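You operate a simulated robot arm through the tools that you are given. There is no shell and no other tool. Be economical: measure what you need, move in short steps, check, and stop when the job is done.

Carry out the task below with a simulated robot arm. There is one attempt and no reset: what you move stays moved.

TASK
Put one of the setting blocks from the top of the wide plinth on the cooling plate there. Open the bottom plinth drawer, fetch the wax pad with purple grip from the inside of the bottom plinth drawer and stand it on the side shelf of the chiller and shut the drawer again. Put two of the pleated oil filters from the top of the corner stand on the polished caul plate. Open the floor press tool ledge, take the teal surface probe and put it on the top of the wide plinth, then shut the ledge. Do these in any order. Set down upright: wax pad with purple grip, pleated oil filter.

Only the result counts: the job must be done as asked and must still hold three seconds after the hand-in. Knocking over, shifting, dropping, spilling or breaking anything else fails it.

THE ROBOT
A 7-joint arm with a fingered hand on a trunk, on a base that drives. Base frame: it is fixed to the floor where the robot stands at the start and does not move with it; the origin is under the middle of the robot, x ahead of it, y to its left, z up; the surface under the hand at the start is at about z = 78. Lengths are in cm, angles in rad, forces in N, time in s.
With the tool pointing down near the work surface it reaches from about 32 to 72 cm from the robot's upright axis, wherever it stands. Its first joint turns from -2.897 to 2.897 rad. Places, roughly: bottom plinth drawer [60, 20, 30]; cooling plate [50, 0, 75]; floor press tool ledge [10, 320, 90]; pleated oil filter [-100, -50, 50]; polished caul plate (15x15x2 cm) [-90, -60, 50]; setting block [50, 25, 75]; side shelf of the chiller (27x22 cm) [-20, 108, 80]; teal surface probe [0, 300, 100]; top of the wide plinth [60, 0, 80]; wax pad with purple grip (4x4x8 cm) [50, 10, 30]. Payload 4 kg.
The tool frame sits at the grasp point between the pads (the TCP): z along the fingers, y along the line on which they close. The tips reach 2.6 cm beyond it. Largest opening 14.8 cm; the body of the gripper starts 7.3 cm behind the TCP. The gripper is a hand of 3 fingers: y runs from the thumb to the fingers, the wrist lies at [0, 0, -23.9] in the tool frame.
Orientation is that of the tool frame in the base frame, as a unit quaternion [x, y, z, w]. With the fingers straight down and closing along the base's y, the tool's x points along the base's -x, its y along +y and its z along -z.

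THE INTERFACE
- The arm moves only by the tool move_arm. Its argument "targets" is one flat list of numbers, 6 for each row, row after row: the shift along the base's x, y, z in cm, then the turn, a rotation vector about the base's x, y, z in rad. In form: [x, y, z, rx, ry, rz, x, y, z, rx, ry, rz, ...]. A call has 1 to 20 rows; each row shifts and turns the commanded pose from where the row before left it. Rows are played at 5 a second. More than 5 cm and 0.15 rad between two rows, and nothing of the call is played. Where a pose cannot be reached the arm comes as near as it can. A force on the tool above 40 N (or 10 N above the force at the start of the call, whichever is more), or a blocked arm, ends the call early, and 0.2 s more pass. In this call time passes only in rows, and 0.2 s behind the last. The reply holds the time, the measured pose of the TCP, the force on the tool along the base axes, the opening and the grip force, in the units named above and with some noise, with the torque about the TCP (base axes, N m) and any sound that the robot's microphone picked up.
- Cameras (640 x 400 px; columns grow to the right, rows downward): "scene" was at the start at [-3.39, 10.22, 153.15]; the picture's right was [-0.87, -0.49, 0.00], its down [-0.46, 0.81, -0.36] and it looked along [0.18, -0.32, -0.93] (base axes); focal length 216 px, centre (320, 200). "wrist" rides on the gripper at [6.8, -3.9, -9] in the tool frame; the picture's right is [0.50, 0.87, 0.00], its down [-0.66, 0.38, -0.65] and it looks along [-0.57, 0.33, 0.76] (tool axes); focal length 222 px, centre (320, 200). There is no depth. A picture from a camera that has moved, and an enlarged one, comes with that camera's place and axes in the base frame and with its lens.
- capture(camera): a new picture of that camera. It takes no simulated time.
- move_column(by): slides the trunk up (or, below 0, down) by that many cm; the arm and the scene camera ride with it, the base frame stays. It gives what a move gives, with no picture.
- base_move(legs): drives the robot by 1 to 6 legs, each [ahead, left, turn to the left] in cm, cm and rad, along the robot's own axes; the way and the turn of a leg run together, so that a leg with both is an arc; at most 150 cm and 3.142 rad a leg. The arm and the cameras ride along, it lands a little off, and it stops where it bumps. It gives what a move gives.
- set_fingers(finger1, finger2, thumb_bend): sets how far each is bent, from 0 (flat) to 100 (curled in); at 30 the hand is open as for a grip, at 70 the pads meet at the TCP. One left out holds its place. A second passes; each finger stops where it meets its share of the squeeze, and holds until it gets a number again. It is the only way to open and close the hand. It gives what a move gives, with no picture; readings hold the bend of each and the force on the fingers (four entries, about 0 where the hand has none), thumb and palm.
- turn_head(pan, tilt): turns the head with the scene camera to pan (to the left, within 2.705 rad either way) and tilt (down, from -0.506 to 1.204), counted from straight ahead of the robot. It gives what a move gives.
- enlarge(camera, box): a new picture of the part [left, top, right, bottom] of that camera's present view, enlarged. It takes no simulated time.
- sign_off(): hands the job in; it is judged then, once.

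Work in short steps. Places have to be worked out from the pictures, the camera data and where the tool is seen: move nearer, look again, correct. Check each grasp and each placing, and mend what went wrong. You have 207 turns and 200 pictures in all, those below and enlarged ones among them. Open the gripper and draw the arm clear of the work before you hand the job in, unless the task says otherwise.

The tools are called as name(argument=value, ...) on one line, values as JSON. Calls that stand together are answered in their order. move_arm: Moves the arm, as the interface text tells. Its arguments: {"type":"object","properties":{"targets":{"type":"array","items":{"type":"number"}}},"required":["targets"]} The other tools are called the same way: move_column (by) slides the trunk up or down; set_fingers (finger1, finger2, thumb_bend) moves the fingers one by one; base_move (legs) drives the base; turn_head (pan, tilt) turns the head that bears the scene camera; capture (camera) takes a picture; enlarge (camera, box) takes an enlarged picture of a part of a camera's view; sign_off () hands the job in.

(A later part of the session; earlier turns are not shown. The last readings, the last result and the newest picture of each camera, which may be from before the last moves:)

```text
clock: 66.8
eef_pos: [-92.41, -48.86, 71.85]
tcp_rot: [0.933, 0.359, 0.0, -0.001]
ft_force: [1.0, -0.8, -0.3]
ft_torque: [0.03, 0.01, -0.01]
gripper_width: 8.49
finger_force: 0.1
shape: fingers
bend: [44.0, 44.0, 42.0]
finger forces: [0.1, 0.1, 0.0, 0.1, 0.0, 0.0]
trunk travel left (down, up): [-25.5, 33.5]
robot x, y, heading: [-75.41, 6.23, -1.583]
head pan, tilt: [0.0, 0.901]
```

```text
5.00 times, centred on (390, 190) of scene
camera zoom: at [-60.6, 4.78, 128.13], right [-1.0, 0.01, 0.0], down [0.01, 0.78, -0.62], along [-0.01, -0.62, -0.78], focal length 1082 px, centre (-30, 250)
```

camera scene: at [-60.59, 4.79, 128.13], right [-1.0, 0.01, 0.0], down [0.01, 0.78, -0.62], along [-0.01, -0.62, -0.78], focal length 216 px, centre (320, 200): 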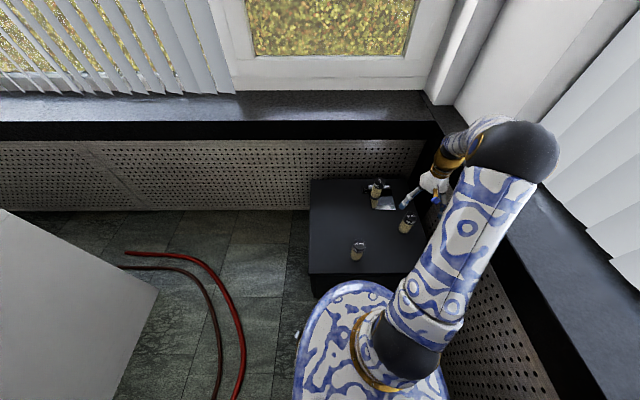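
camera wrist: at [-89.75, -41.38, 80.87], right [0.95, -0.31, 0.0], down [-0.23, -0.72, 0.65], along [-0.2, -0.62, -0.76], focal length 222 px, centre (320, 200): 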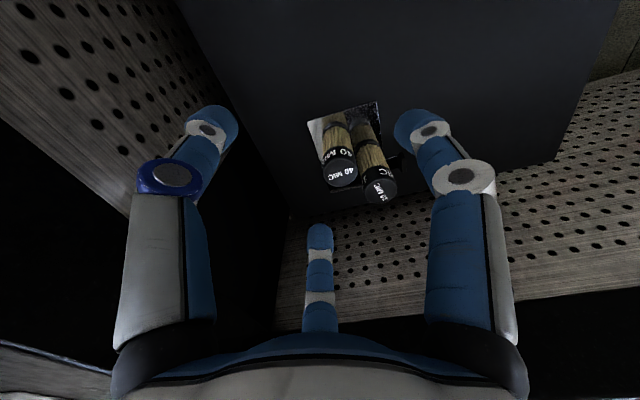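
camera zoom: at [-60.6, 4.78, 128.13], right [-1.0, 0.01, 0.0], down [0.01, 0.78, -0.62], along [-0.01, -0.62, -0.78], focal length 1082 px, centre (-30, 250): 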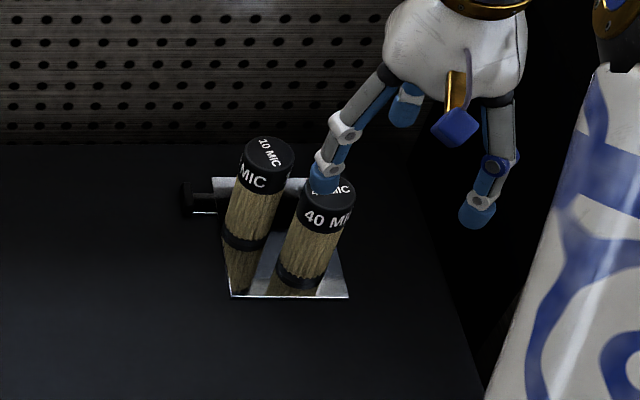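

Both filters stand on the caul plate. Now raise the trunk, turn to heading 0, and drive to the plinth's left side for a look at the drawers.

move_column(by=27)

base_move(legs=[[0, 0, 1.58], [40, 30, 0], [42, 28, 0]])

turn_head(pan=-0.4, tilt=0.9)

capture(camera="scene")

capture(camera="wrist")

```text
clock: 69.6
eef_pos: [-92.29, -48.97, 98.66]
tcp_rot: [0.933, 0.359, 0.0, 0.0]
ft_force: [0.7, 0.7, 0.5]
ft_torque: [-0.01, 0.01, 0.01]
gripper_width: 8.48
finger_force: 0.1
shape: fingers
bend: [44.0, 44.0, 42.0]
finger forces: [0.1, 0.1, 0.0, 0.0, 0.0, 0.0]
trunk travel left (down, up): [-52.5, 6.5]
robot x, y, heading: [-75.25, 6.63, -1.579]
head pan, tilt: [0.0, 0.901]
```

```text
clock: 78.8
eef_pos: [61.39, 44.42, 98.78]
tcp_rot: [0.418, 0.909, 0.0, 0.0]
ft_force: [-0.4, 0.8, -0.1]
ft_torque: [0.0, 0.0, 0.0]
gripper_width: 8.49
finger_force: 0.0
shape: fingers
bend: [44.0, 44.0, 42.0]
finger forces: [0.0, 0.0, 0.1, 0.1, 0.0, 0.0]
trunk travel left (down, up): [-52.5, 6.5]
robot x, y, heading: [6.24, 62.83, -0.032]
head pan, tilt: [0.0, 0.901]
```

```text
clock: 79.7
eef_pos: [61.34, 44.16, 98.76]
tcp_rot: [0.417, 0.909, 0.0, -0.001]
ft_force: [-0.2, 0.8, -0.6]
ft_torque: [0.02, 0.01, 0.0]
gripper_width: 8.54
finger_force: 0.0
shape: fingers
bend: [44.0, 44.0, 42.0]
finger forces: [0.0, 0.0, 0.0, 0.0, 0.1, 0.0]
trunk travel left (down, up): [-52.5, 6.5]
robot x, y, heading: [6.42, 62.5, -0.035]
head pan, tilt: [-0.4, 0.901]
```

```text
130 pictures are left
camera scene: at [7.71, 74.67, 155.13], right [-0.42, -0.91, 0.0], down [-0.71, 0.33, -0.62], along [0.56, -0.26, -0.78], focal length 216 px, centre (320, 200)
```

scene: 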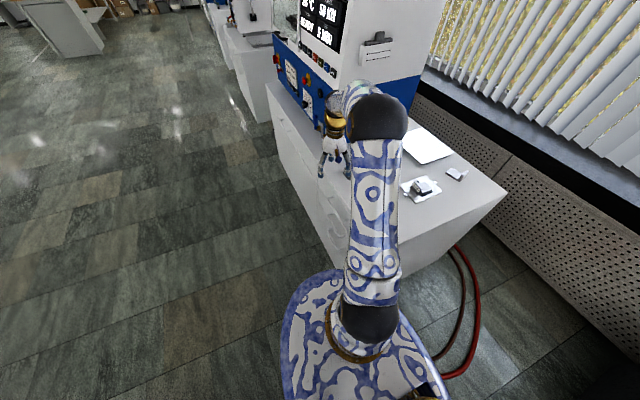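

```text
129 pictures are left
camera wrist: at [54.28, 47.02, 107.88], right [0.33, 0.94, 0.0], down [0.71, -0.25, 0.65], along [0.62, -0.22, -0.76], focal length 222 px, centre (320, 200)
```

wrist: 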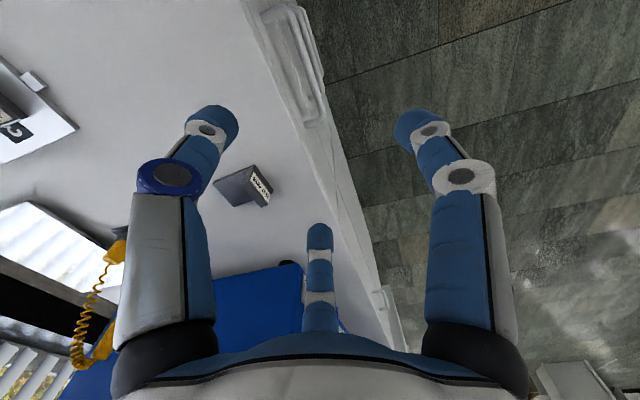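

The left face with handles is too oblique. I'll reposition to about [60, 112] facing −y so I see the drawers head-on.

base_move(legs=[[0, 0, -1.535], [-50, 54, 0]])

turn_head(pan=0.0, tilt=0.9)

capture(camera="scene")

capture(camera="wrist")

```text
clock: 87.5
eef_pos: [44.72, 55.54, 98.73]
tcp_rot: [0.937, 0.349, 0.0, 0.0]
ft_force: [0.5, 0.6, -0.4]
ft_torque: [0.01, 0.0, -0.02]
gripper_width: 8.46
finger_force: 0.0
shape: fingers
bend: [44.0, 44.0, 42.0]
finger forces: [0.2, 0.1, 0.1, 0.1, 0.1, 0.0]
trunk travel left (down, up): [-52.5, 6.5]
robot x, y, heading: [62.64, 110.78, -1.601]
head pan, tilt: [-0.4, 0.901]
```

```text
clock: 88.3
eef_pos: [44.72, 55.59, 98.73]
tcp_rot: [0.937, 0.348, 0.0, -0.001]
ft_force: [-1.4, 0.4, -0.4]
ft_torque: [0.0, 0.02, 0.01]
gripper_width: 8.5
finger_force: 0.1
shape: fingers
bend: [44.0, 44.0, 42.0]
finger forces: [0.0, 0.0, 0.0, 0.0, 0.0, 0.1]
trunk travel left (down, up): [-52.5, 6.5]
robot x, y, heading: [62.74, 110.78, -1.6]
head pan, tilt: [0.0, 0.901]
```

```text
128 pictures are left
camera scene: at [77.64, 108.64, 155.13], right [-1.0, 0.03, 0.0], down [0.02, 0.78, -0.62], along [-0.02, -0.62, -0.78], focal length 216 px, centre (320, 200)
```

scene: 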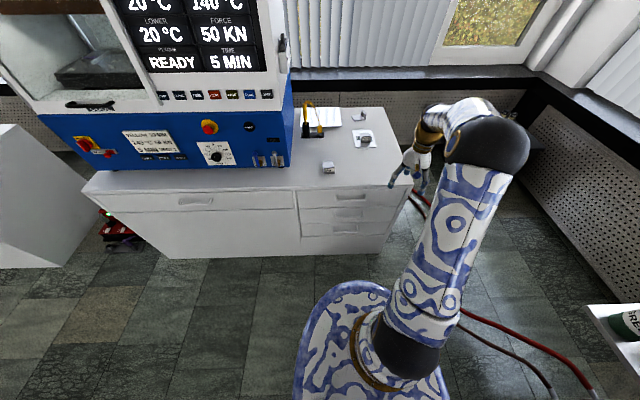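

```text
127 pictures are left
camera wrist: at [47.49, 63.05, 107.88], right [0.94, -0.33, 0.0], down [-0.25, -0.71, 0.65], along [-0.21, -0.62, -0.76], focal length 222 px, centre (320, 200)
```

wrist: 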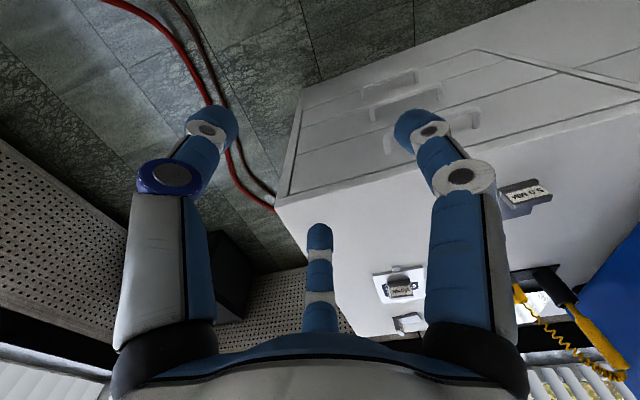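

Three drawers on the right section. Zoom to get handle positions.

enlarge(camera="scene", box=[270, 160, 430, 270])

enlarge(camera="wrist", box=[270, 30, 530, 200])

```text
3.64 times, centred on (350, 215) of scene
camera zoom: at [77.64, 108.64, 155.13], right [-1.0, 0.03, 0.0], down [0.02, 0.78, -0.62], along [-0.02, -0.62, -0.78], focal length 787 px, centre (211, 146)
```

zoom: 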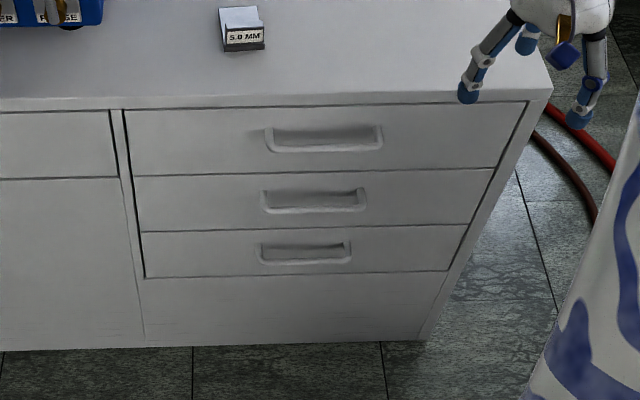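

```text
2.35 times, centred on (400, 115) of wrist
camera zoom: at [47.49, 63.05, 107.88], right [0.94, -0.33, 0.0], down [-0.25, -0.71, 0.65], along [-0.21, -0.62, -0.76], focal length 523 px, centre (132, 400)
```

zoom: 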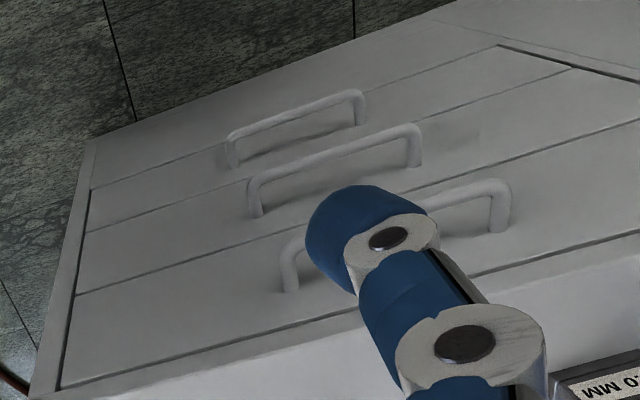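

Bottom drawer: bar handle at x≈52–67, y≈43, z≈41.6. I'll grip it with the hand pointing horizontally (thumb below), so first back off 12 cm and lower the trunk 45.

base_move(legs=[[-12, 0, 0.03]])

move_column(by=-45)

move_arm(targets=[3, -1, 0, 0, 0, -0.142, 3, -1, 0, 0, 0, -0.142, 3, -1, 0, 0, 0, -0.142, 3, -1, 0, 0, 0, -0.142, 3, -1, 0, 0, 0, -0.142])

```text
clock: 89.6
eef_pos: [46.58, 67.12, 98.63]
tcp_rot: [0.932, 0.363, 0.0, 0.0]
ft_force: [0.2, -0.1, 0.6]
ft_torque: [-0.02, 0.01, 0.04]
gripper_width: 8.47
finger_force: 0.2
shape: fingers
bend: [44.0, 44.0, 42.0]
finger forces: [0.1, 0.0, 0.1, 0.0, 0.0, 0.1]
trunk travel left (down, up): [-52.5, 6.5]
robot x, y, heading: [63.0, 122.66, -1.574]
head pan, tilt: [0.0, 0.901]
```

```text
refused: -45 is not a number from -40 to 40
```

```text
clock: 90.8
eef_pos: [61.63, 61.8, 98.93]
tcp_rot: [1.0, 0.015, 0.0, 0.0]
ft_force: [0.0, -0.1, 0.1]
ft_torque: [0.0, 0.02, 0.03]
gripper_width: 8.5
finger_force: 0.0
shape: fingers
bend: [44.0, 44.0, 42.0]
finger forces: [0.0, 0.1, 0.0, 0.0, 0.0, 0.0]
trunk travel left (down, up): [-52.5, 6.5]
robot x, y, heading: [63.16, 122.68, -1.574]
head pan, tilt: [0.0, 0.901]
```

The yaw worked. Lower by 40, then pitch the hand to horizontal.

move_column(by=-40)

move_arm(targets=[0, 0, 0, -0.143, 0, 0, 0, 0, 0, -0.143, 0, 0, 0, 0, 0, -0.143, 0, 0, 0, 0, 0, -0.143, 0, 0, 0, 0, 0, -0.143, 0, 0, 0, 0, 0, -0.143, 0, 0, 0, 0, 0, -0.143, 0, 0, 0, 0, 0, -0.143, 0, 0, 0, 0, 0, -0.143, 0, 0, 0, 0, 0, -0.143, 0, 0, 0, 0, 0, -0.14, 0, 0])

capture(camera="wrist")

capture(camera="scene")

```text
clock: 94.6
eef_pos: [61.51, 61.89, 58.75]
tcp_rot: [1.0, 0.016, 0.0, -0.001]
ft_force: [-0.4, 0.0, -0.8]
ft_torque: [-0.01, 0.01, 0.0]
gripper_width: 8.49
finger_force: 0.0
shape: fingers
bend: [44.0, 44.0, 42.0]
finger forces: [0.1, 0.0, 0.0, 0.0, 0.1, 0.1]
trunk travel left (down, up): [-12.5, 46.5]
robot x, y, heading: [62.9, 122.76, -1.572]
head pan, tilt: [0.0, 0.901]
```

```text
clock: 97.0
eef_pos: [61.68, 61.94, 58.97]
tcp_rot: [0.707, 0.011, -0.011, 0.707]
ft_force: [0.3, 0.7, 0.5]
ft_torque: [0.03, -0.04, -0.01]
gripper_width: 8.47
finger_force: 0.1
shape: fingers
bend: [44.0, 44.0, 42.0]
finger forces: [0.0, 0.0, 0.0, 0.1, 0.1, 0.1]
trunk travel left (down, up): [-12.5, 46.5]
robot x, y, heading: [62.86, 122.69, -1.57]
head pan, tilt: [0.0, 0.901]
```

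```text
124 pictures are left
camera wrist: at [68.46, 71.06, 54.85], right [0.53, 0.0, 0.85], down [-0.64, 0.65, 0.4], along [-0.56, -0.76, 0.34], focal length 222 px, centre (320, 200)
```

wrist: 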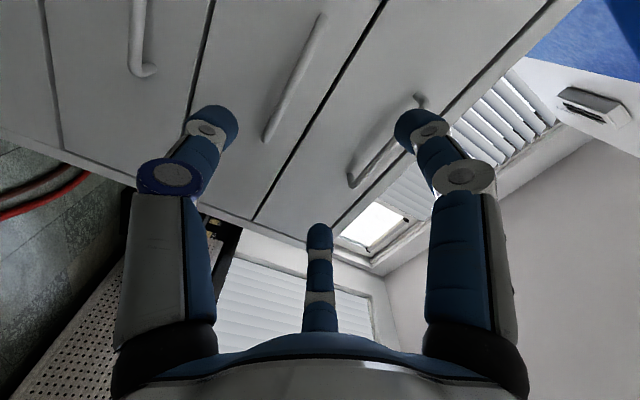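

```text
123 pictures are left
camera scene: at [77.88, 121.06, 115.14], right [-1.0, 0.0, 0.0], down [0.0, 0.78, -0.62], along [0.0, -0.62, -0.78], focal length 216 px, centre (320, 200)
```

scene: 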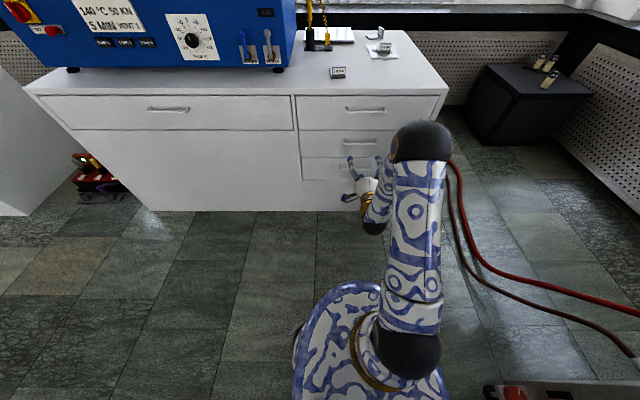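

The hand is horizontal. Zoom in on the bottom handle to fix its position.

enlarge(camera="scene", box=[290, 90, 450, 210])

enlarge(camera="wrist", box=[100, 0, 460, 225])

```text
3.33 times, centred on (370, 150) of scene
camera zoom: at [77.88, 121.06, 115.14], right [-1.0, 0.0, 0.0], down [0.0, 0.78, -0.62], along [0.0, -0.62, -0.78], focal length 721 px, centre (153, 367)
```

zoom: 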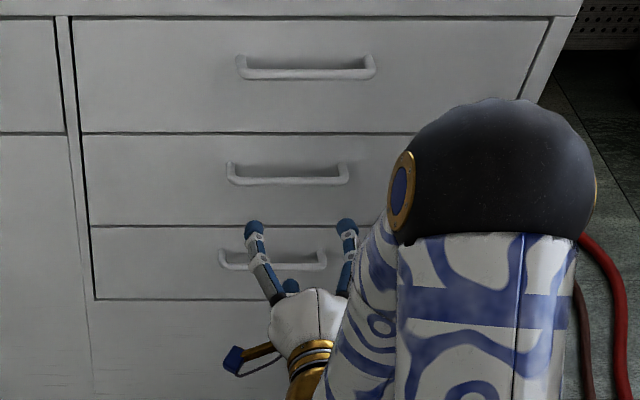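

```text
1.78 times, centred on (280, 112) of wrist
camera zoom: at [68.46, 71.06, 54.85], right [0.53, 0.0, 0.85], down [-0.64, 0.65, 0.4], along [-0.56, -0.76, 0.34], focal length 395 px, centre (391, 356)
```

zoom: 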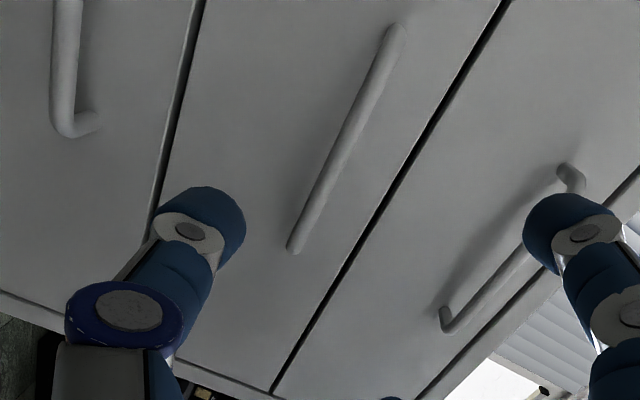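

Handle bar: x 52–68, y≈42.2, z≈39.9. Move the hand to that height, then approach to y≈49 and check.

set_fingers(finger1=36, finger2=36, thumb_bend=36)

move_arm(targets=[-0.3, 0, -3.8, 0, 0, 0, -0.3, 0, -3.8, 0, 0, 0, -0.3, 0, -3.8, 0, 0, 0, -0.3, 0, -3.8, 0, 0, 0, -0.3, 0, -3.8, 0, 0, 0, 0, -4, 0, 0, 0, 0, 0, -4, 0, 0, 0, 0, 0, -4, 0, 0, 0, 0])

capture(camera="wrist")

enlarge(camera="scene", box=[290, 110, 450, 230])

```text
clock: 98.0
eef_pos: [61.6, 61.92, 58.77]
tcp_rot: [0.708, 0.011, -0.011, 0.706]
ft_force: [0.0, 0.1, 0.3]
ft_torque: [0.01, -0.01, 0.01]
gripper_width: 10.73
finger_force: 0.0
shape: fingers
bend: [36.0, 36.0, 36.0]
finger forces: [0.0, 0.0, 0.0, 0.0, 0.1, 0.0]
trunk travel left (down, up): [-12.5, 46.5]
robot x, y, heading: [62.59, 122.67, -1.569]
head pan, tilt: [0.0, 0.901]
```

```text
clock: 99.8
eef_pos: [60.0, 50.08, 39.84]
tcp_rot: [0.707, 0.011, -0.012, 0.707]
ft_force: [-0.3, -0.4, -0.5]
ft_torque: [-0.01, 0.05, 0.01]
gripper_width: 10.79
finger_force: 0.0
shape: fingers
bend: [36.0, 36.0, 36.0]
finger forces: [0.1, 0.0, 0.1, 0.1, 0.0, 0.0]
trunk travel left (down, up): [-12.5, 46.5]
robot x, y, heading: [63.2, 122.44, -1.57]
head pan, tilt: [0.0, 0.901]
```

```text
120 pictures are left
camera wrist: at [66.93, 59.18, 35.91], right [0.53, 0.0, 0.85], down [-0.64, 0.65, 0.4], along [-0.56, -0.76, 0.34], focal length 222 px, centre (320, 200)
```

wrist: 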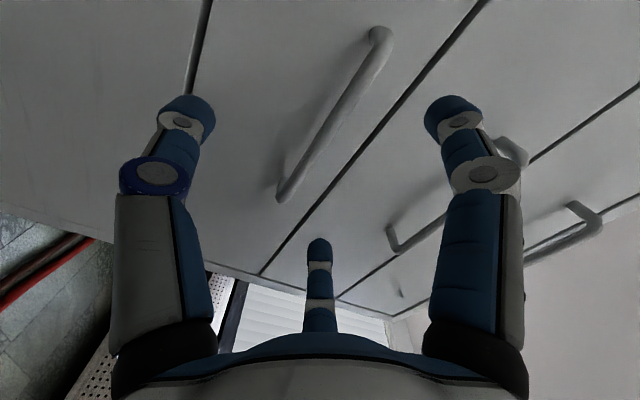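

```text
3.33 times, centred on (370, 170) of scene
camera zoom: at [77.88, 121.04, 115.13], right [-1.0, 0.0, 0.0], down [0.0, 0.78, -0.62], along [0.0, -0.62, -0.78], focal length 721 px, centre (153, 300)
```

zoom: 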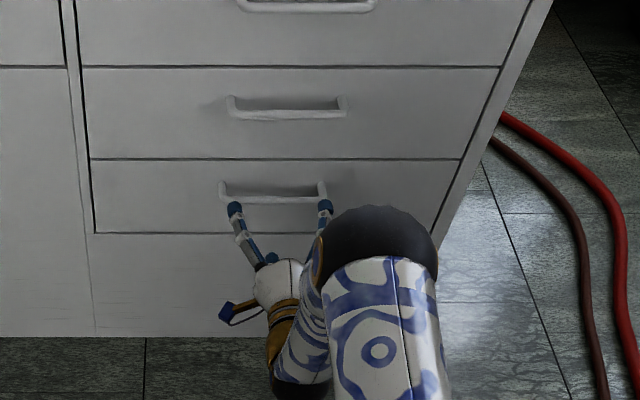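

Bar is centred (y≈41.8, z≈39.9). Advance to y≈43 and close.

move_arm(targets=[0, -3, 0, 0, 0, 0, 0, -2.5, 0, 0, 0, 0, 0, -1.4, 0, 0, 0, 0])

capture(camera="wrist")

```text
clock: 100.6
eef_pos: [60.14, 43.05, 39.9]
tcp_rot: [0.708, 0.01, -0.011, 0.706]
ft_force: [0.4, -0.4, -0.2]
ft_torque: [-0.01, 0.02, 0.02]
gripper_width: 10.78
finger_force: 0.1
shape: fingers
bend: [36.0, 36.0, 36.0]
finger forces: [0.0, 0.1, 0.0, 0.0, 0.1, 0.0]
trunk travel left (down, up): [-12.5, 46.5]
robot x, y, heading: [62.93, 122.48, -1.57]
head pan, tilt: [0.0, 0.901]
```

```text
118 pictures are left
camera wrist: at [66.89, 52.12, 35.84], right [0.53, 0.0, 0.85], down [-0.64, 0.65, 0.4], along [-0.56, -0.76, 0.34], focal length 222 px, centre (320, 200)
```

wrist: 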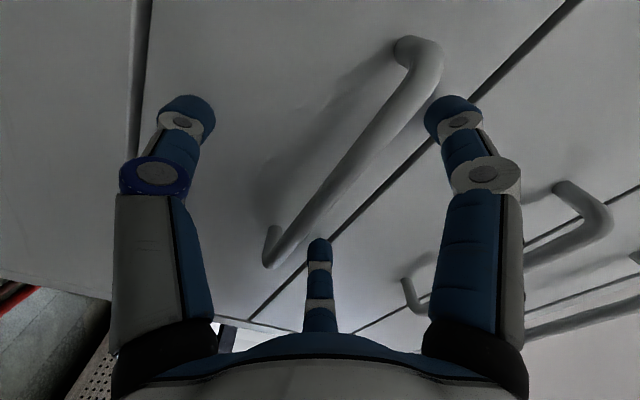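

The bar is ≈1.8 cm beyond the TCP and 0.5 higher; advance 1 cm more and up 0.4, then close.

move_arm(targets=[0, -0.6, 0.4, 0, 0, 0, 0, -0.5, 0, 0, 0, 0])

set_fingers(finger1=68, finger2=68, thumb_bend=68)

capture(camera="wrist")

```text
clock: 101.3
eef_pos: [60.17, 42.16, 40.0]
tcp_rot: [0.71, 0.012, -0.012, 0.704]
ft_force: [1.1, 14.6, 5.8]
ft_torque: [0.45, 0.02, -0.09]
gripper_width: 10.81
finger_force: 7.4
shape: fingers
bend: [36.0, 35.0, 36.0]
finger forces: [1.1, 2.8, 0.0, 0.1, 9.9, 0.1]
trunk travel left (down, up): [-12.5, 46.5]
robot x, y, heading: [63.12, 123.24, -1.564]
head pan, tilt: [0.0, 0.901]
stopped in row 2: the force on the tool passed its limit at 43 N (the readings are from after the stop); the commanded pose is now the measured one
```

```text
clock: 101.7
eef_pos: [60.07, 42.74, 39.39]
tcp_rot: [0.713, 0.011, -0.012, 0.701]
ft_force: [0.2, 30.0, 4.8]
ft_torque: [-0.89, -0.04, 0.01]
gripper_width: 3.23
finger_force: 15.4
shape: fingers
bend: [49.0, 46.0, 68.0]
finger forces: [15.4, 15.0, 0.0, 0.1, 0.0, 0.1]
trunk travel left (down, up): [-12.5, 46.5]
robot x, y, heading: [63.1, 122.92, -1.569]
head pan, tilt: [0.0, 0.901]
stopped: the force on the tool passed its limit at 45 N (the readings are from after the stop); the commanded pose is now the measured one
```

```text
117 pictures are left
camera wrist: at [66.87, 51.86, 35.57], right [0.53, -0.01, 0.85], down [-0.64, 0.65, 0.41], along [-0.56, -0.76, 0.33], focal length 222 px, centre (320, 200)
```

wrist: 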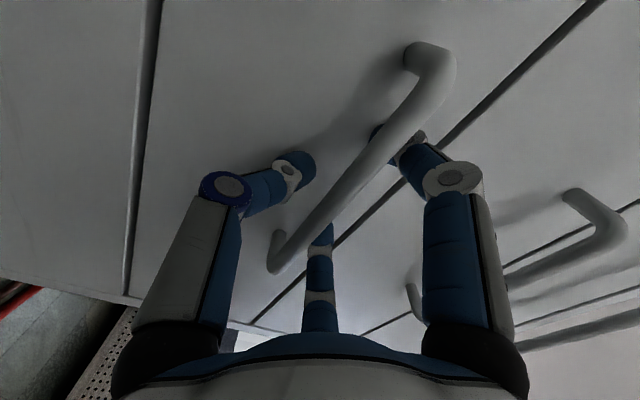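

Tips press the drawer face. Back off 0.6 cm and close again.

move_arm(targets=[0, 0.7, 0.4, 0, 0, 0])

set_fingers(finger1=70, finger2=70, thumb_bend=70)

capture(camera="wrist")

```text
clock: 102.1
eef_pos: [60.16, 43.17, 39.88]
tcp_rot: [0.712, 0.012, -0.011, 0.702]
ft_force: [1.1, -2.4, 0.9]
ft_torque: [0.02, -0.03, -0.03]
gripper_width: 0.71
finger_force: 1.4
shape: fingers
bend: [67.0, 67.0, 68.0]
finger forces: [1.8, 0.9, 0.1, 0.0, 0.1, 0.0]
trunk travel left (down, up): [-12.5, 46.5]
robot x, y, heading: [62.95, 122.78, -1.572]
head pan, tilt: [0.0, 0.901]
```

```text
clock: 103.1
eef_pos: [60.14, 43.21, 39.9]
tcp_rot: [0.713, 0.011, -0.011, 0.701]
ft_force: [0.7, -3.0, 4.6]
ft_torque: [0.04, 0.0, 0.01]
gripper_width: 0.38
finger_force: 2.0
shape: fingers
bend: [68.0, 68.0, 70.0]
finger forces: [3.1, 2.0, 0.1, 0.1, 0.0, 0.0]
trunk travel left (down, up): [-12.5, 46.5]
robot x, y, heading: [62.93, 122.72, -1.575]
head pan, tilt: [0.0, 0.901]
```

```text
116 pictures are left
camera wrist: at [66.91, 52.37, 36.0], right [0.53, -0.01, 0.85], down [-0.64, 0.65, 0.41], along [-0.56, -0.76, 0.33], focal length 222 px, centre (320, 200)
```

wrist: 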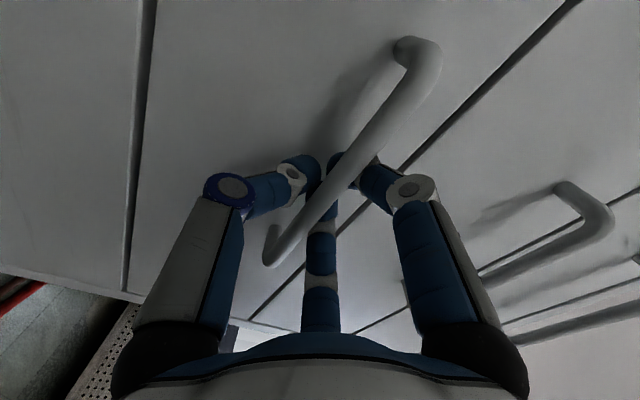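

The fingertips have met behind the bar — hooked. Pull with the base 8 cm and check.

base_move(legs=[[-8, 0, 0]])

capture(camera="wrist")

capture(camera="scene")

```text
clock: 104.2
eef_pos: [60.11, 51.21, 39.79]
tcp_rot: [0.712, 0.011, -0.012, 0.702]
ft_force: [-0.9, -2.7, 6.6]
ft_torque: [-0.07, -0.04, 0.0]
gripper_width: 0.51
finger_force: 3.5
shape: fingers
bend: [68.0, 68.0, 70.0]
finger forces: [4.1, 3.5, 0.1, 0.0, 0.4, 0.0]
trunk travel left (down, up): [-12.5, 46.5]
robot x, y, heading: [62.98, 131.26, -1.565]
head pan, tilt: [0.0, 0.901]
```

```text
115 pictures are left
camera wrist: at [66.93, 60.4, 36.02], right [0.53, -0.01, 0.85], down [-0.64, 0.65, 0.41], along [-0.56, -0.76, 0.33], focal length 222 px, centre (320, 200)
```

wrist: 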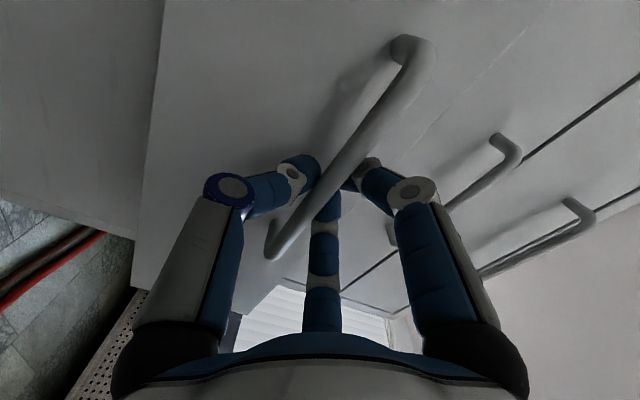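

```text
114 pictures are left
camera scene: at [77.89, 129.28, 115.13], right [-1.0, 0.0, 0.0], down [0.0, 0.78, -0.62], along [0.0, -0.62, -0.78], focal length 216 px, centre (320, 200)
```

scene: 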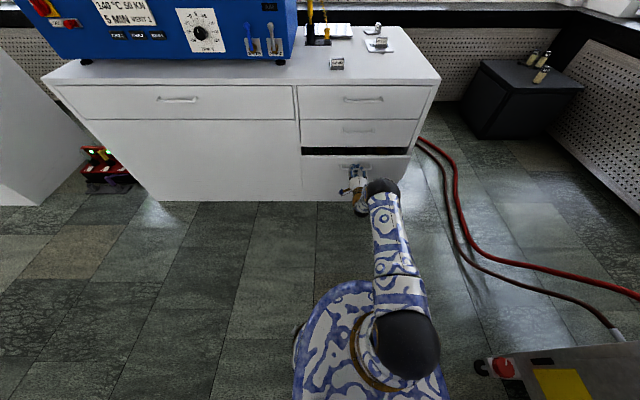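

The drawer follows. Pull another 20 cm.

base_move(legs=[[-12, 0, 0], [-9, 0, 0]])

capture(camera="scene")

```text
clock: 106.1
eef_pos: [60.11, 72.41, 39.76]
tcp_rot: [0.712, 0.011, -0.011, 0.702]
ft_force: [0.2, -2.2, 6.7]
ft_torque: [-0.04, -0.01, 0.03]
gripper_width: 0.43
finger_force: 3.4
shape: fingers
bend: [68.0, 68.0, 70.0]
finger forces: [3.6, 3.2, 0.0, 0.0, 0.1, 0.0]
trunk travel left (down, up): [-12.5, 46.5]
robot x, y, heading: [63.03, 152.04, -1.577]
head pan, tilt: [0.0, 0.901]
```

```text
113 pictures are left
camera scene: at [77.92, 150.38, 115.13], right [-1.0, 0.0, 0.0], down [0.0, 0.78, -0.62], along [0.0, -0.62, -0.78], focal length 216 px, centre (320, 200)
```

scene: 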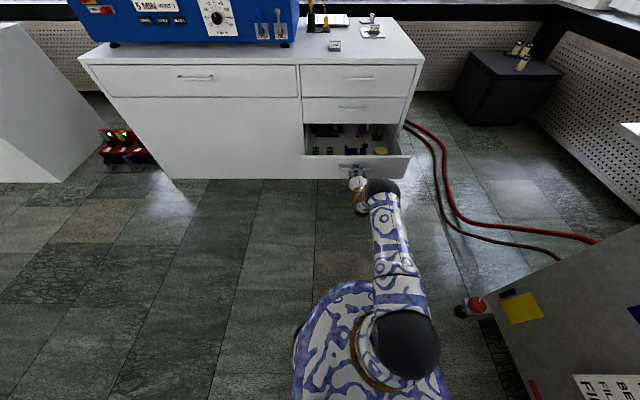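

Drawer is open ≈29 cm. Zoom on its contents.

enlarge(camera="scene", box=[290, 110, 420, 190])

```text
4.92 times, centred on (355, 150) of scene
camera zoom: at [77.92, 150.38, 115.13], right [-1.0, 0.0, 0.0], down [0.0, 0.78, -0.62], along [0.0, -0.62, -0.78], focal length 1065 px, centre (148, 446)
```

zoom: 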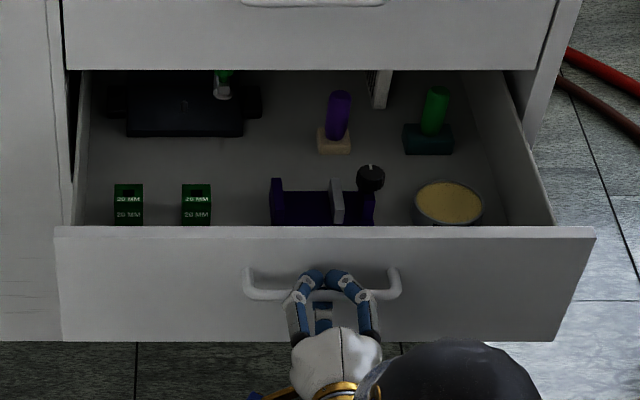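

The wax pad with purple grip is at ≈[54.6, 39], too close under the face. Pull 9 cm more.

base_move(legs=[[-9, 0, 0]])

capture(camera="scene")

enlarge(camera="scene", box=[290, 100, 420, 180])

```text
clock: 107.2
eef_pos: [60.03, 81.36, 39.84]
tcp_rot: [0.713, 0.009, -0.012, 0.701]
ft_force: [0.5, -2.4, 5.6]
ft_torque: [-0.01, -0.02, -0.02]
gripper_width: 0.34
finger_force: 3.3
shape: fingers
bend: [68.0, 69.0, 70.0]
finger forces: [3.2, 2.6, 0.0, 0.1, 0.1, 0.0]
trunk travel left (down, up): [-12.5, 46.5]
robot x, y, heading: [63.45, 161.24, -1.571]
head pan, tilt: [0.0, 0.901]
```

```text
111 pictures are left
camera scene: at [77.94, 159.37, 115.13], right [-1.0, 0.0, 0.0], down [0.0, 0.78, -0.62], along [0.0, -0.62, -0.78], focal length 216 px, centre (320, 200)
```

scene: 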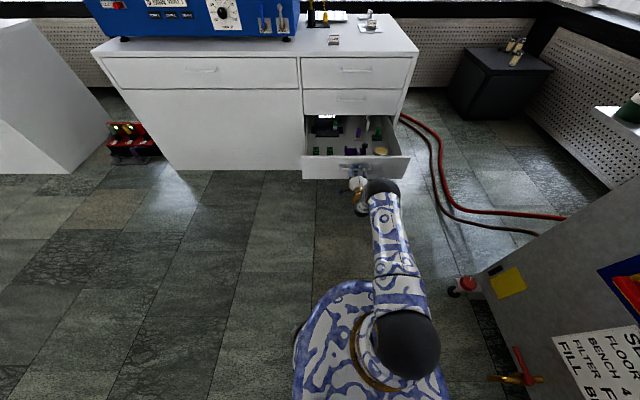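

```text
4.92 times, centred on (355, 140) of scene
camera zoom: at [77.94, 159.37, 115.13], right [-1.0, 0.0, 0.0], down [0.0, 0.78, -0.62], along [0.0, -0.62, -0.78], focal length 1065 px, centre (148, 495)
```

zoom: 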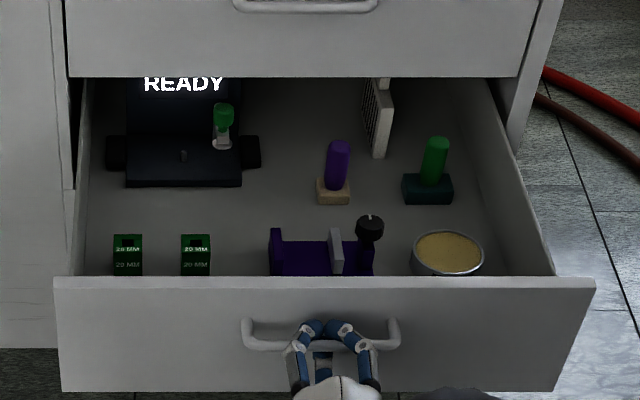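

Open 38 cm; pad now at ≈[54.7, 47.8]. Release the handle and back off.

set_fingers(finger1=34, finger2=34, thumb_bend=34)

base_move(legs=[[-8, 0, 0]])

move_column(by=25)

capture(camera="scene")

```text
clock: 108.2
eef_pos: [60.05, 81.31, 39.88]
tcp_rot: [0.712, 0.01, -0.012, 0.701]
ft_force: [0.3, 0.3, 0.7]
ft_torque: [0.02, -0.02, 0.0]
gripper_width: 11.4
finger_force: 0.1
shape: fingers
bend: [34.0, 34.0, 34.0]
finger forces: [0.0, 0.0, 0.0, 0.0, 0.0, 0.1]
trunk travel left (down, up): [-12.5, 46.5]
robot x, y, heading: [62.84, 160.88, -1.572]
head pan, tilt: [0.0, 0.901]
```

```text
clock: 109.3
eef_pos: [59.92, 89.15, 39.83]
tcp_rot: [0.713, 0.01, -0.012, 0.701]
ft_force: [0.7, 0.2, -0.1]
ft_torque: [0.01, 0.01, 0.01]
gripper_width: 11.39
finger_force: 0.0
shape: fingers
bend: [34.0, 34.0, 34.0]
finger forces: [0.2, 0.1, 0.0, 0.1, 0.0, 0.1]
trunk travel left (down, up): [-12.5, 46.5]
robot x, y, heading: [63.25, 168.93, -1.575]
head pan, tilt: [0.0, 0.901]
```

```text
clock: 111.8
eef_pos: [60.1, 89.23, 64.86]
tcp_rot: [0.712, 0.01, -0.012, 0.702]
ft_force: [1.2, 0.2, 0.1]
ft_torque: [0.04, 0.01, 0.02]
gripper_width: 11.42
finger_force: 0.0
shape: fingers
bend: [34.0, 34.0, 34.0]
finger forces: [0.0, 0.0, 0.0, 0.0, 0.0, 0.1]
trunk travel left (down, up): [-37.5, 21.5]
robot x, y, heading: [63.34, 168.77, -1.577]
head pan, tilt: [0.0, 0.901]
```

```text
109 pictures are left
camera scene: at [77.96, 167.25, 140.13], right [-1.0, 0.0, 0.0], down [0.0, 0.78, -0.62], along [0.0, -0.62, -0.78], focal length 216 px, centre (320, 200)
```

scene: 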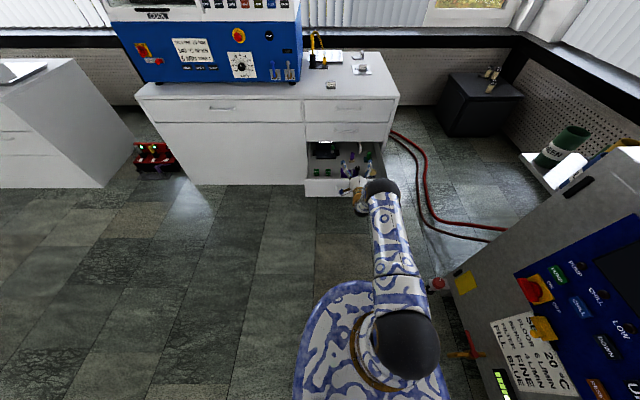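

Drawer stays open. Turn the hand back down (pulling it in) and yaw to nominal.

move_arm(targets=[0, 2, 0.5, 0.143, 0, 0, 0, 2, 0.5, 0.143, 0, 0, 0, 2, 0.5, 0.143, 0, 0, 0, 2, 0.5, 0.143, 0, 0, 0, 2, 0.5, 0.143, 0, 0, 0, 2, 0.5, 0.143, 0, 0, 0, 2, 0.5, 0.143, 0, 0, 0, 2, 0.5, 0.143, 0, 0, 0, 2, 0.5, 0.143, 0, 0, 0, 2, 0.5, 0.143, 0, 0, 0, 2, 0.5, 0.14, 0, 0])

move_arm(targets=[0, 0, 0, 0, 0, 0.143, 0, 0, 0, 0, 0, 0.143, 0, 0, 0, 0, 0, 0.143, 0, 0, 0, 0, 0, 0.143, 0, 0, 0, 0, 0, 0.143, 0, 0, 0, 0, 0, 0.143, 0, 0, 0, 0, 0, 0.143, 0, 0, 0, 0, 0, 0.143, 0, 0, 0, 0, 0, 0.143, 0, 0, 0, 0, 0, 0.143, 0, 0, 0, 0, 0, 0.143])

```text
clock: 114.2
eef_pos: [59.85, 111.32, 70.42]
tcp_rot: [1.0, 0.017, -0.001, -0.009]
ft_force: [0.1, -0.5, -0.4]
ft_torque: [0.0, -0.02, -0.02]
gripper_width: 11.44
finger_force: 0.0
shape: fingers
bend: [34.0, 34.0, 34.0]
finger forces: [0.0, 0.0, 0.1, 0.1, 0.0, 0.0]
trunk travel left (down, up): [-37.5, 21.5]
robot x, y, heading: [63.16, 168.7, -1.571]
head pan, tilt: [0.0, 0.901]
```

```text
clock: 116.6
eef_pos: [60.02, 111.18, 70.31]
tcp_rot: [0.694, 0.72, -0.006, -0.003]
ft_force: [0.5, -0.2, -0.2]
ft_torque: [-0.02, 0.01, 0.0]
gripper_width: 11.43
finger_force: 0.0
shape: fingers
bend: [34.0, 34.0, 34.0]
finger forces: [0.0, 0.1, 0.1, 0.0, 0.0, 0.0]
trunk travel left (down, up): [-37.5, 21.5]
robot x, y, heading: [63.07, 168.88, -1.578]
head pan, tilt: [0.0, 0.901]
```

Drive forward 56 cm with the hand over the drawer at z≈70.

base_move(legs=[[30, -3, 0], [26, -2, 0]])

capture(camera="wrist")

capture(camera="scene")

```text
clock: 120.1
eef_pos: [54.66, 56.68, 70.46]
tcp_rot: [0.694, 0.72, -0.006, -0.004]
ft_force: [0.5, 0.3, -0.9]
ft_torque: [-0.04, 0.03, 0.0]
gripper_width: 11.41
finger_force: 0.1
shape: fingers
bend: [34.0, 34.0, 34.0]
finger forces: [0.0, 0.0, 0.0, 0.0, 0.0, 0.1]
trunk travel left (down, up): [-37.5, 21.5]
robot x, y, heading: [57.79, 114.3, -1.572]
head pan, tilt: [0.0, 0.901]
```

```text
108 pictures are left
camera wrist: at [50.96, 63.39, 79.56], right [0.85, 0.53, -0.01], down [0.41, -0.64, 0.65], along [0.34, -0.56, -0.76], focal length 222 px, centre (320, 200)
```

wrist: 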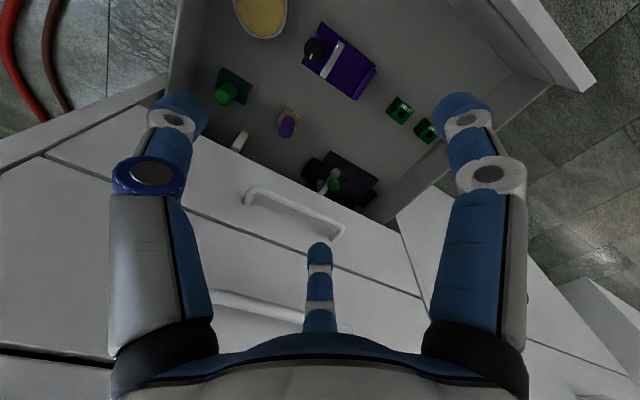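

```text
107 pictures are left
camera scene: at [72.73, 112.68, 140.13], right [-1.0, 0.0, 0.0], down [0.0, 0.78, -0.62], along [0.0, -0.62, -0.78], focal length 216 px, centre (320, 200)
```

scene: 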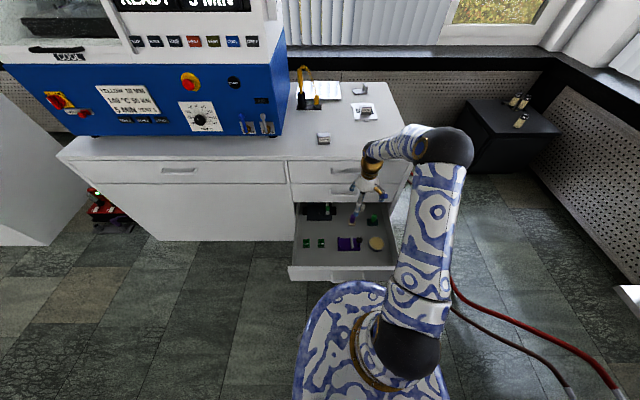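

Pad found; zoom for a precise fix.

enlarge(camera="wrist", box=[190, 60, 390, 200])

enlarge(camera="scene", box=[280, 180, 410, 270])

```text
2.86 times, centred on (290, 130) of wrist
camera zoom: at [50.96, 63.39, 79.56], right [0.85, 0.53, -0.01], down [0.41, -0.64, 0.65], along [0.34, -0.56, -0.76], focal length 635 px, centre (406, 400)
```

zoom: 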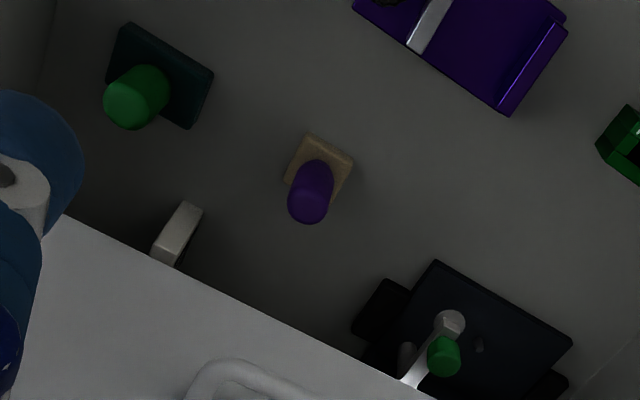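

```text
4.44 times, centred on (345, 225) of scene
camera zoom: at [72.73, 112.68, 140.13], right [-1.0, 0.0, 0.0], down [0.0, 0.78, -0.62], along [0.0, -0.62, -0.78], focal length 961 px, centre (209, 89)
```

zoom: 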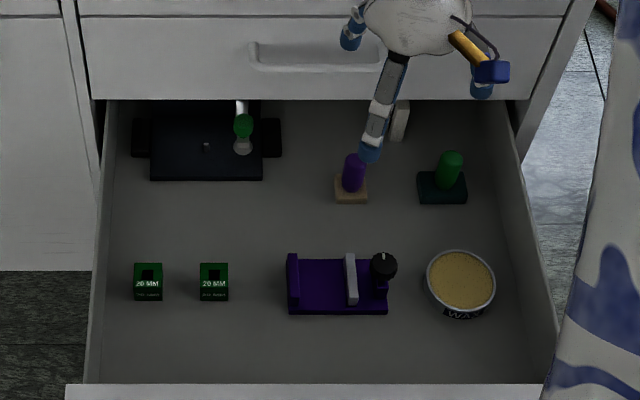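

Pad at ≈[54.3, 46.0], grip top z≈41.8. I'll preclose fingers to 50, tilt the hand slightly (clear of the middle handle), come down at y≈51.5 and then slide in.

set_fingers(finger1=50, finger2=50, thumb_bend=50)

move_arm(targets=[0, -2.5, 0, -0.075, 0, 0, -0.4, -2.5, 0, -0.075, 0, 0])

move_column(by=-22)

capture(camera="wrist")

capture(camera="scene")

```text
clock: 121.1
eef_pos: [54.86, 56.63, 70.43]
tcp_rot: [0.695, 0.719, -0.005, -0.004]
ft_force: [0.7, -0.2, 0.8]
ft_torque: [0.02, 0.03, 0.01]
gripper_width: 6.25
finger_force: 0.1
shape: fingers
bend: [50.0, 50.0, 50.0]
finger forces: [0.0, 0.1, 0.0, 0.0, 0.1, 0.1]
trunk travel left (down, up): [-37.5, 21.5]
robot x, y, heading: [57.14, 114.24, -1.567]
head pan, tilt: [0.0, 0.901]
```

```text
clock: 121.7
eef_pos: [54.32, 51.48, 70.43]
tcp_rot: [0.693, 0.716, -0.061, 0.049]
ft_force: [0.3, -0.4, 0.5]
ft_torque: [0.0, 0.02, -0.03]
gripper_width: 6.24
finger_force: 0.1
shape: fingers
bend: [50.0, 50.0, 50.0]
finger forces: [0.0, 0.0, 0.0, 0.0, 0.1, 0.0]
trunk travel left (down, up): [-37.5, 21.5]
robot x, y, heading: [57.76, 114.6, -1.571]
head pan, tilt: [0.0, 0.901]
```

```text
clock: 124.0
eef_pos: [54.33, 51.51, 48.47]
tcp_rot: [0.693, 0.717, -0.06, 0.048]
ft_force: [0.3, -0.8, -0.6]
ft_torque: [0.0, -0.03, 0.02]
gripper_width: 6.27
finger_force: 0.0
shape: fingers
bend: [50.0, 50.0, 50.0]
finger forces: [0.0, 0.0, 0.0, 0.0, 0.1, 0.0]
trunk travel left (down, up): [-15.5, 43.5]
robot x, y, heading: [57.85, 114.3, -1.578]
head pan, tilt: [0.0, 0.901]
```

```text
104 pictures are left
camera wrist: at [50.46, 59.57, 56.51], right [0.85, 0.52, -0.09], down [0.41, -0.54, 0.74], along [0.34, -0.66, -0.67], focal length 222 px, centre (320, 200)
```

wrist: 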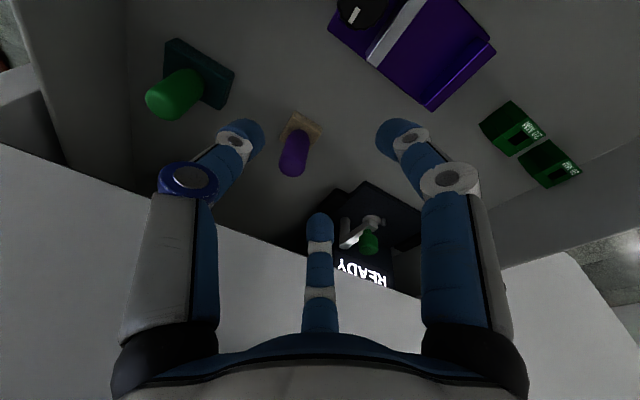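

```text
103 pictures are left
camera scene: at [72.72, 112.68, 118.13], right [-1.0, 0.0, 0.0], down [0.0, 0.78, -0.62], along [0.0, -0.62, -0.78], focal length 216 px, centre (320, 200)
```

scene: 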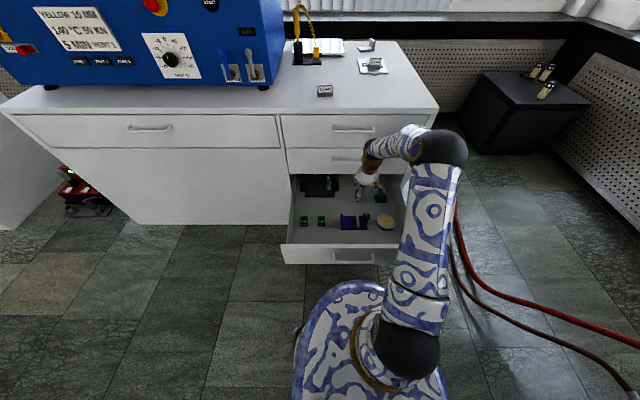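

Refined pad ≈[53.8, 46.9]. Slide in to y 48 and down to z≈44, then look again.

move_arm(targets=[-0.3, -1, -2, 0, 0, 0, -0.2, -2.5, -2, 0, 0, 0])

capture(camera="wrist")

enlarge(camera="scene", box=[280, 110, 420, 210])

```text
clock: 124.6
eef_pos: [53.67, 48.01, 44.6]
tcp_rot: [0.694, 0.716, -0.061, 0.048]
ft_force: [0.3, 0.7, 0.1]
ft_torque: [-0.01, 0.0, 0.02]
gripper_width: 6.27
finger_force: 0.2
shape: fingers
bend: [50.0, 50.0, 50.0]
finger forces: [0.0, 0.0, 0.0, 0.1, 0.0, 0.0]
trunk travel left (down, up): [-15.5, 43.5]
robot x, y, heading: [57.75, 114.42, -1.571]
head pan, tilt: [0.0, 0.901]
```

```text
102 pictures are left
camera wrist: at [49.86, 56.06, 52.56], right [0.85, 0.52, -0.09], down [0.41, -0.53, 0.74], along [0.34, -0.66, -0.67], focal length 222 px, centre (320, 200)
```

wrist: 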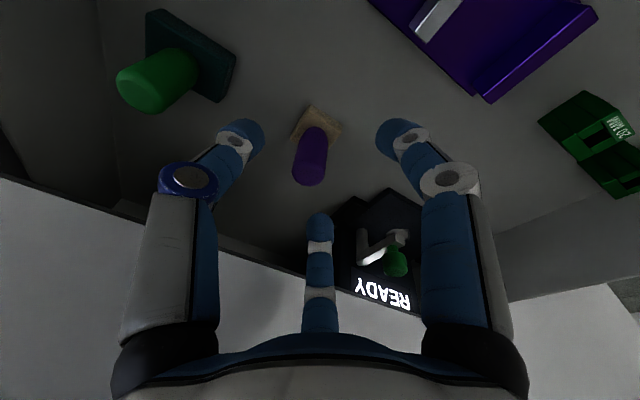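

```text
4.00 times, centred on (350, 160) of scene
camera zoom: at [72.73, 112.7, 118.14], right [-1.0, 0.0, 0.0], down [0.0, 0.78, -0.62], along [0.0, -0.62, -0.78], focal length 865 px, centre (200, 360)
```

zoom: 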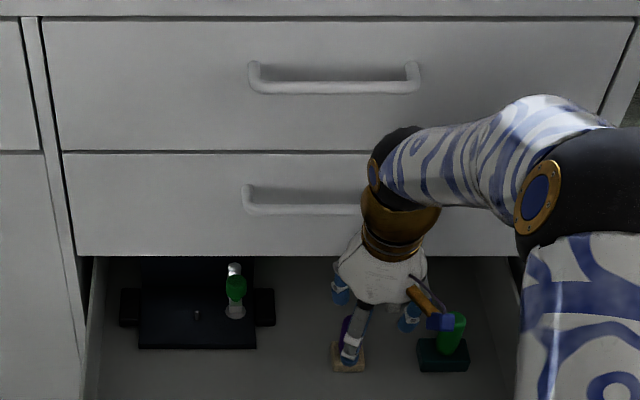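

Pad ≈[53.3, 47.2]. Descend to TCP z≈40.2 there and close.

move_arm(targets=[-0.35, -0.8, -2.2, 0, 0, 0, 0, 0, -2.2, 0, 0, 0])

set_fingers(finger1=70, finger2=70, thumb_bend=70)

capture(camera="wrist")

```text
clock: 125.2
eef_pos: [53.37, 47.24, 40.1]
tcp_rot: [0.692, 0.718, -0.06, 0.049]
ft_force: [0.0, 0.1, -0.1]
ft_torque: [0.0, -0.01, -0.03]
gripper_width: 6.25
finger_force: 0.5
shape: fingers
bend: [50.0, 50.0, 50.0]
finger forces: [0.0, 0.2, 0.0, 0.1, 0.1, 0.0]
trunk travel left (down, up): [-15.5, 43.5]
robot x, y, heading: [57.8, 114.26, -1.573]
head pan, tilt: [0.0, 0.901]
```

```text
clock: 126.2
eef_pos: [53.34, 47.28, 39.92]
tcp_rot: [0.693, 0.717, -0.06, 0.048]
ft_force: [-0.8, 0.1, -0.3]
ft_torque: [0.02, 0.03, 0.0]
gripper_width: 1.29
finger_force: 9.6
shape: fingers
bend: [67.0, 62.0, 65.0]
finger forces: [2.3, 8.1, 0.0, 0.1, 8.5, 0.1]
trunk travel left (down, up): [-15.5, 43.5]
robot x, y, heading: [58.08, 114.26, -1.572]
head pan, tilt: [0.0, 0.901]
```

```text
100 pictures are left
camera wrist: at [49.54, 55.31, 48.07], right [0.85, 0.52, -0.09], down [0.41, -0.54, 0.74], along [0.34, -0.66, -0.67], focal length 222 px, centre (320, 200)
```

wrist: 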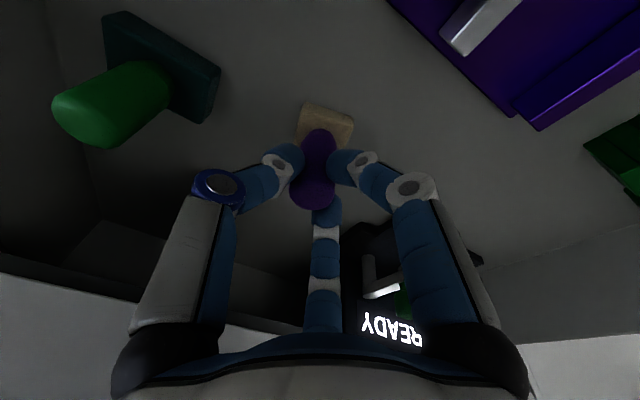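

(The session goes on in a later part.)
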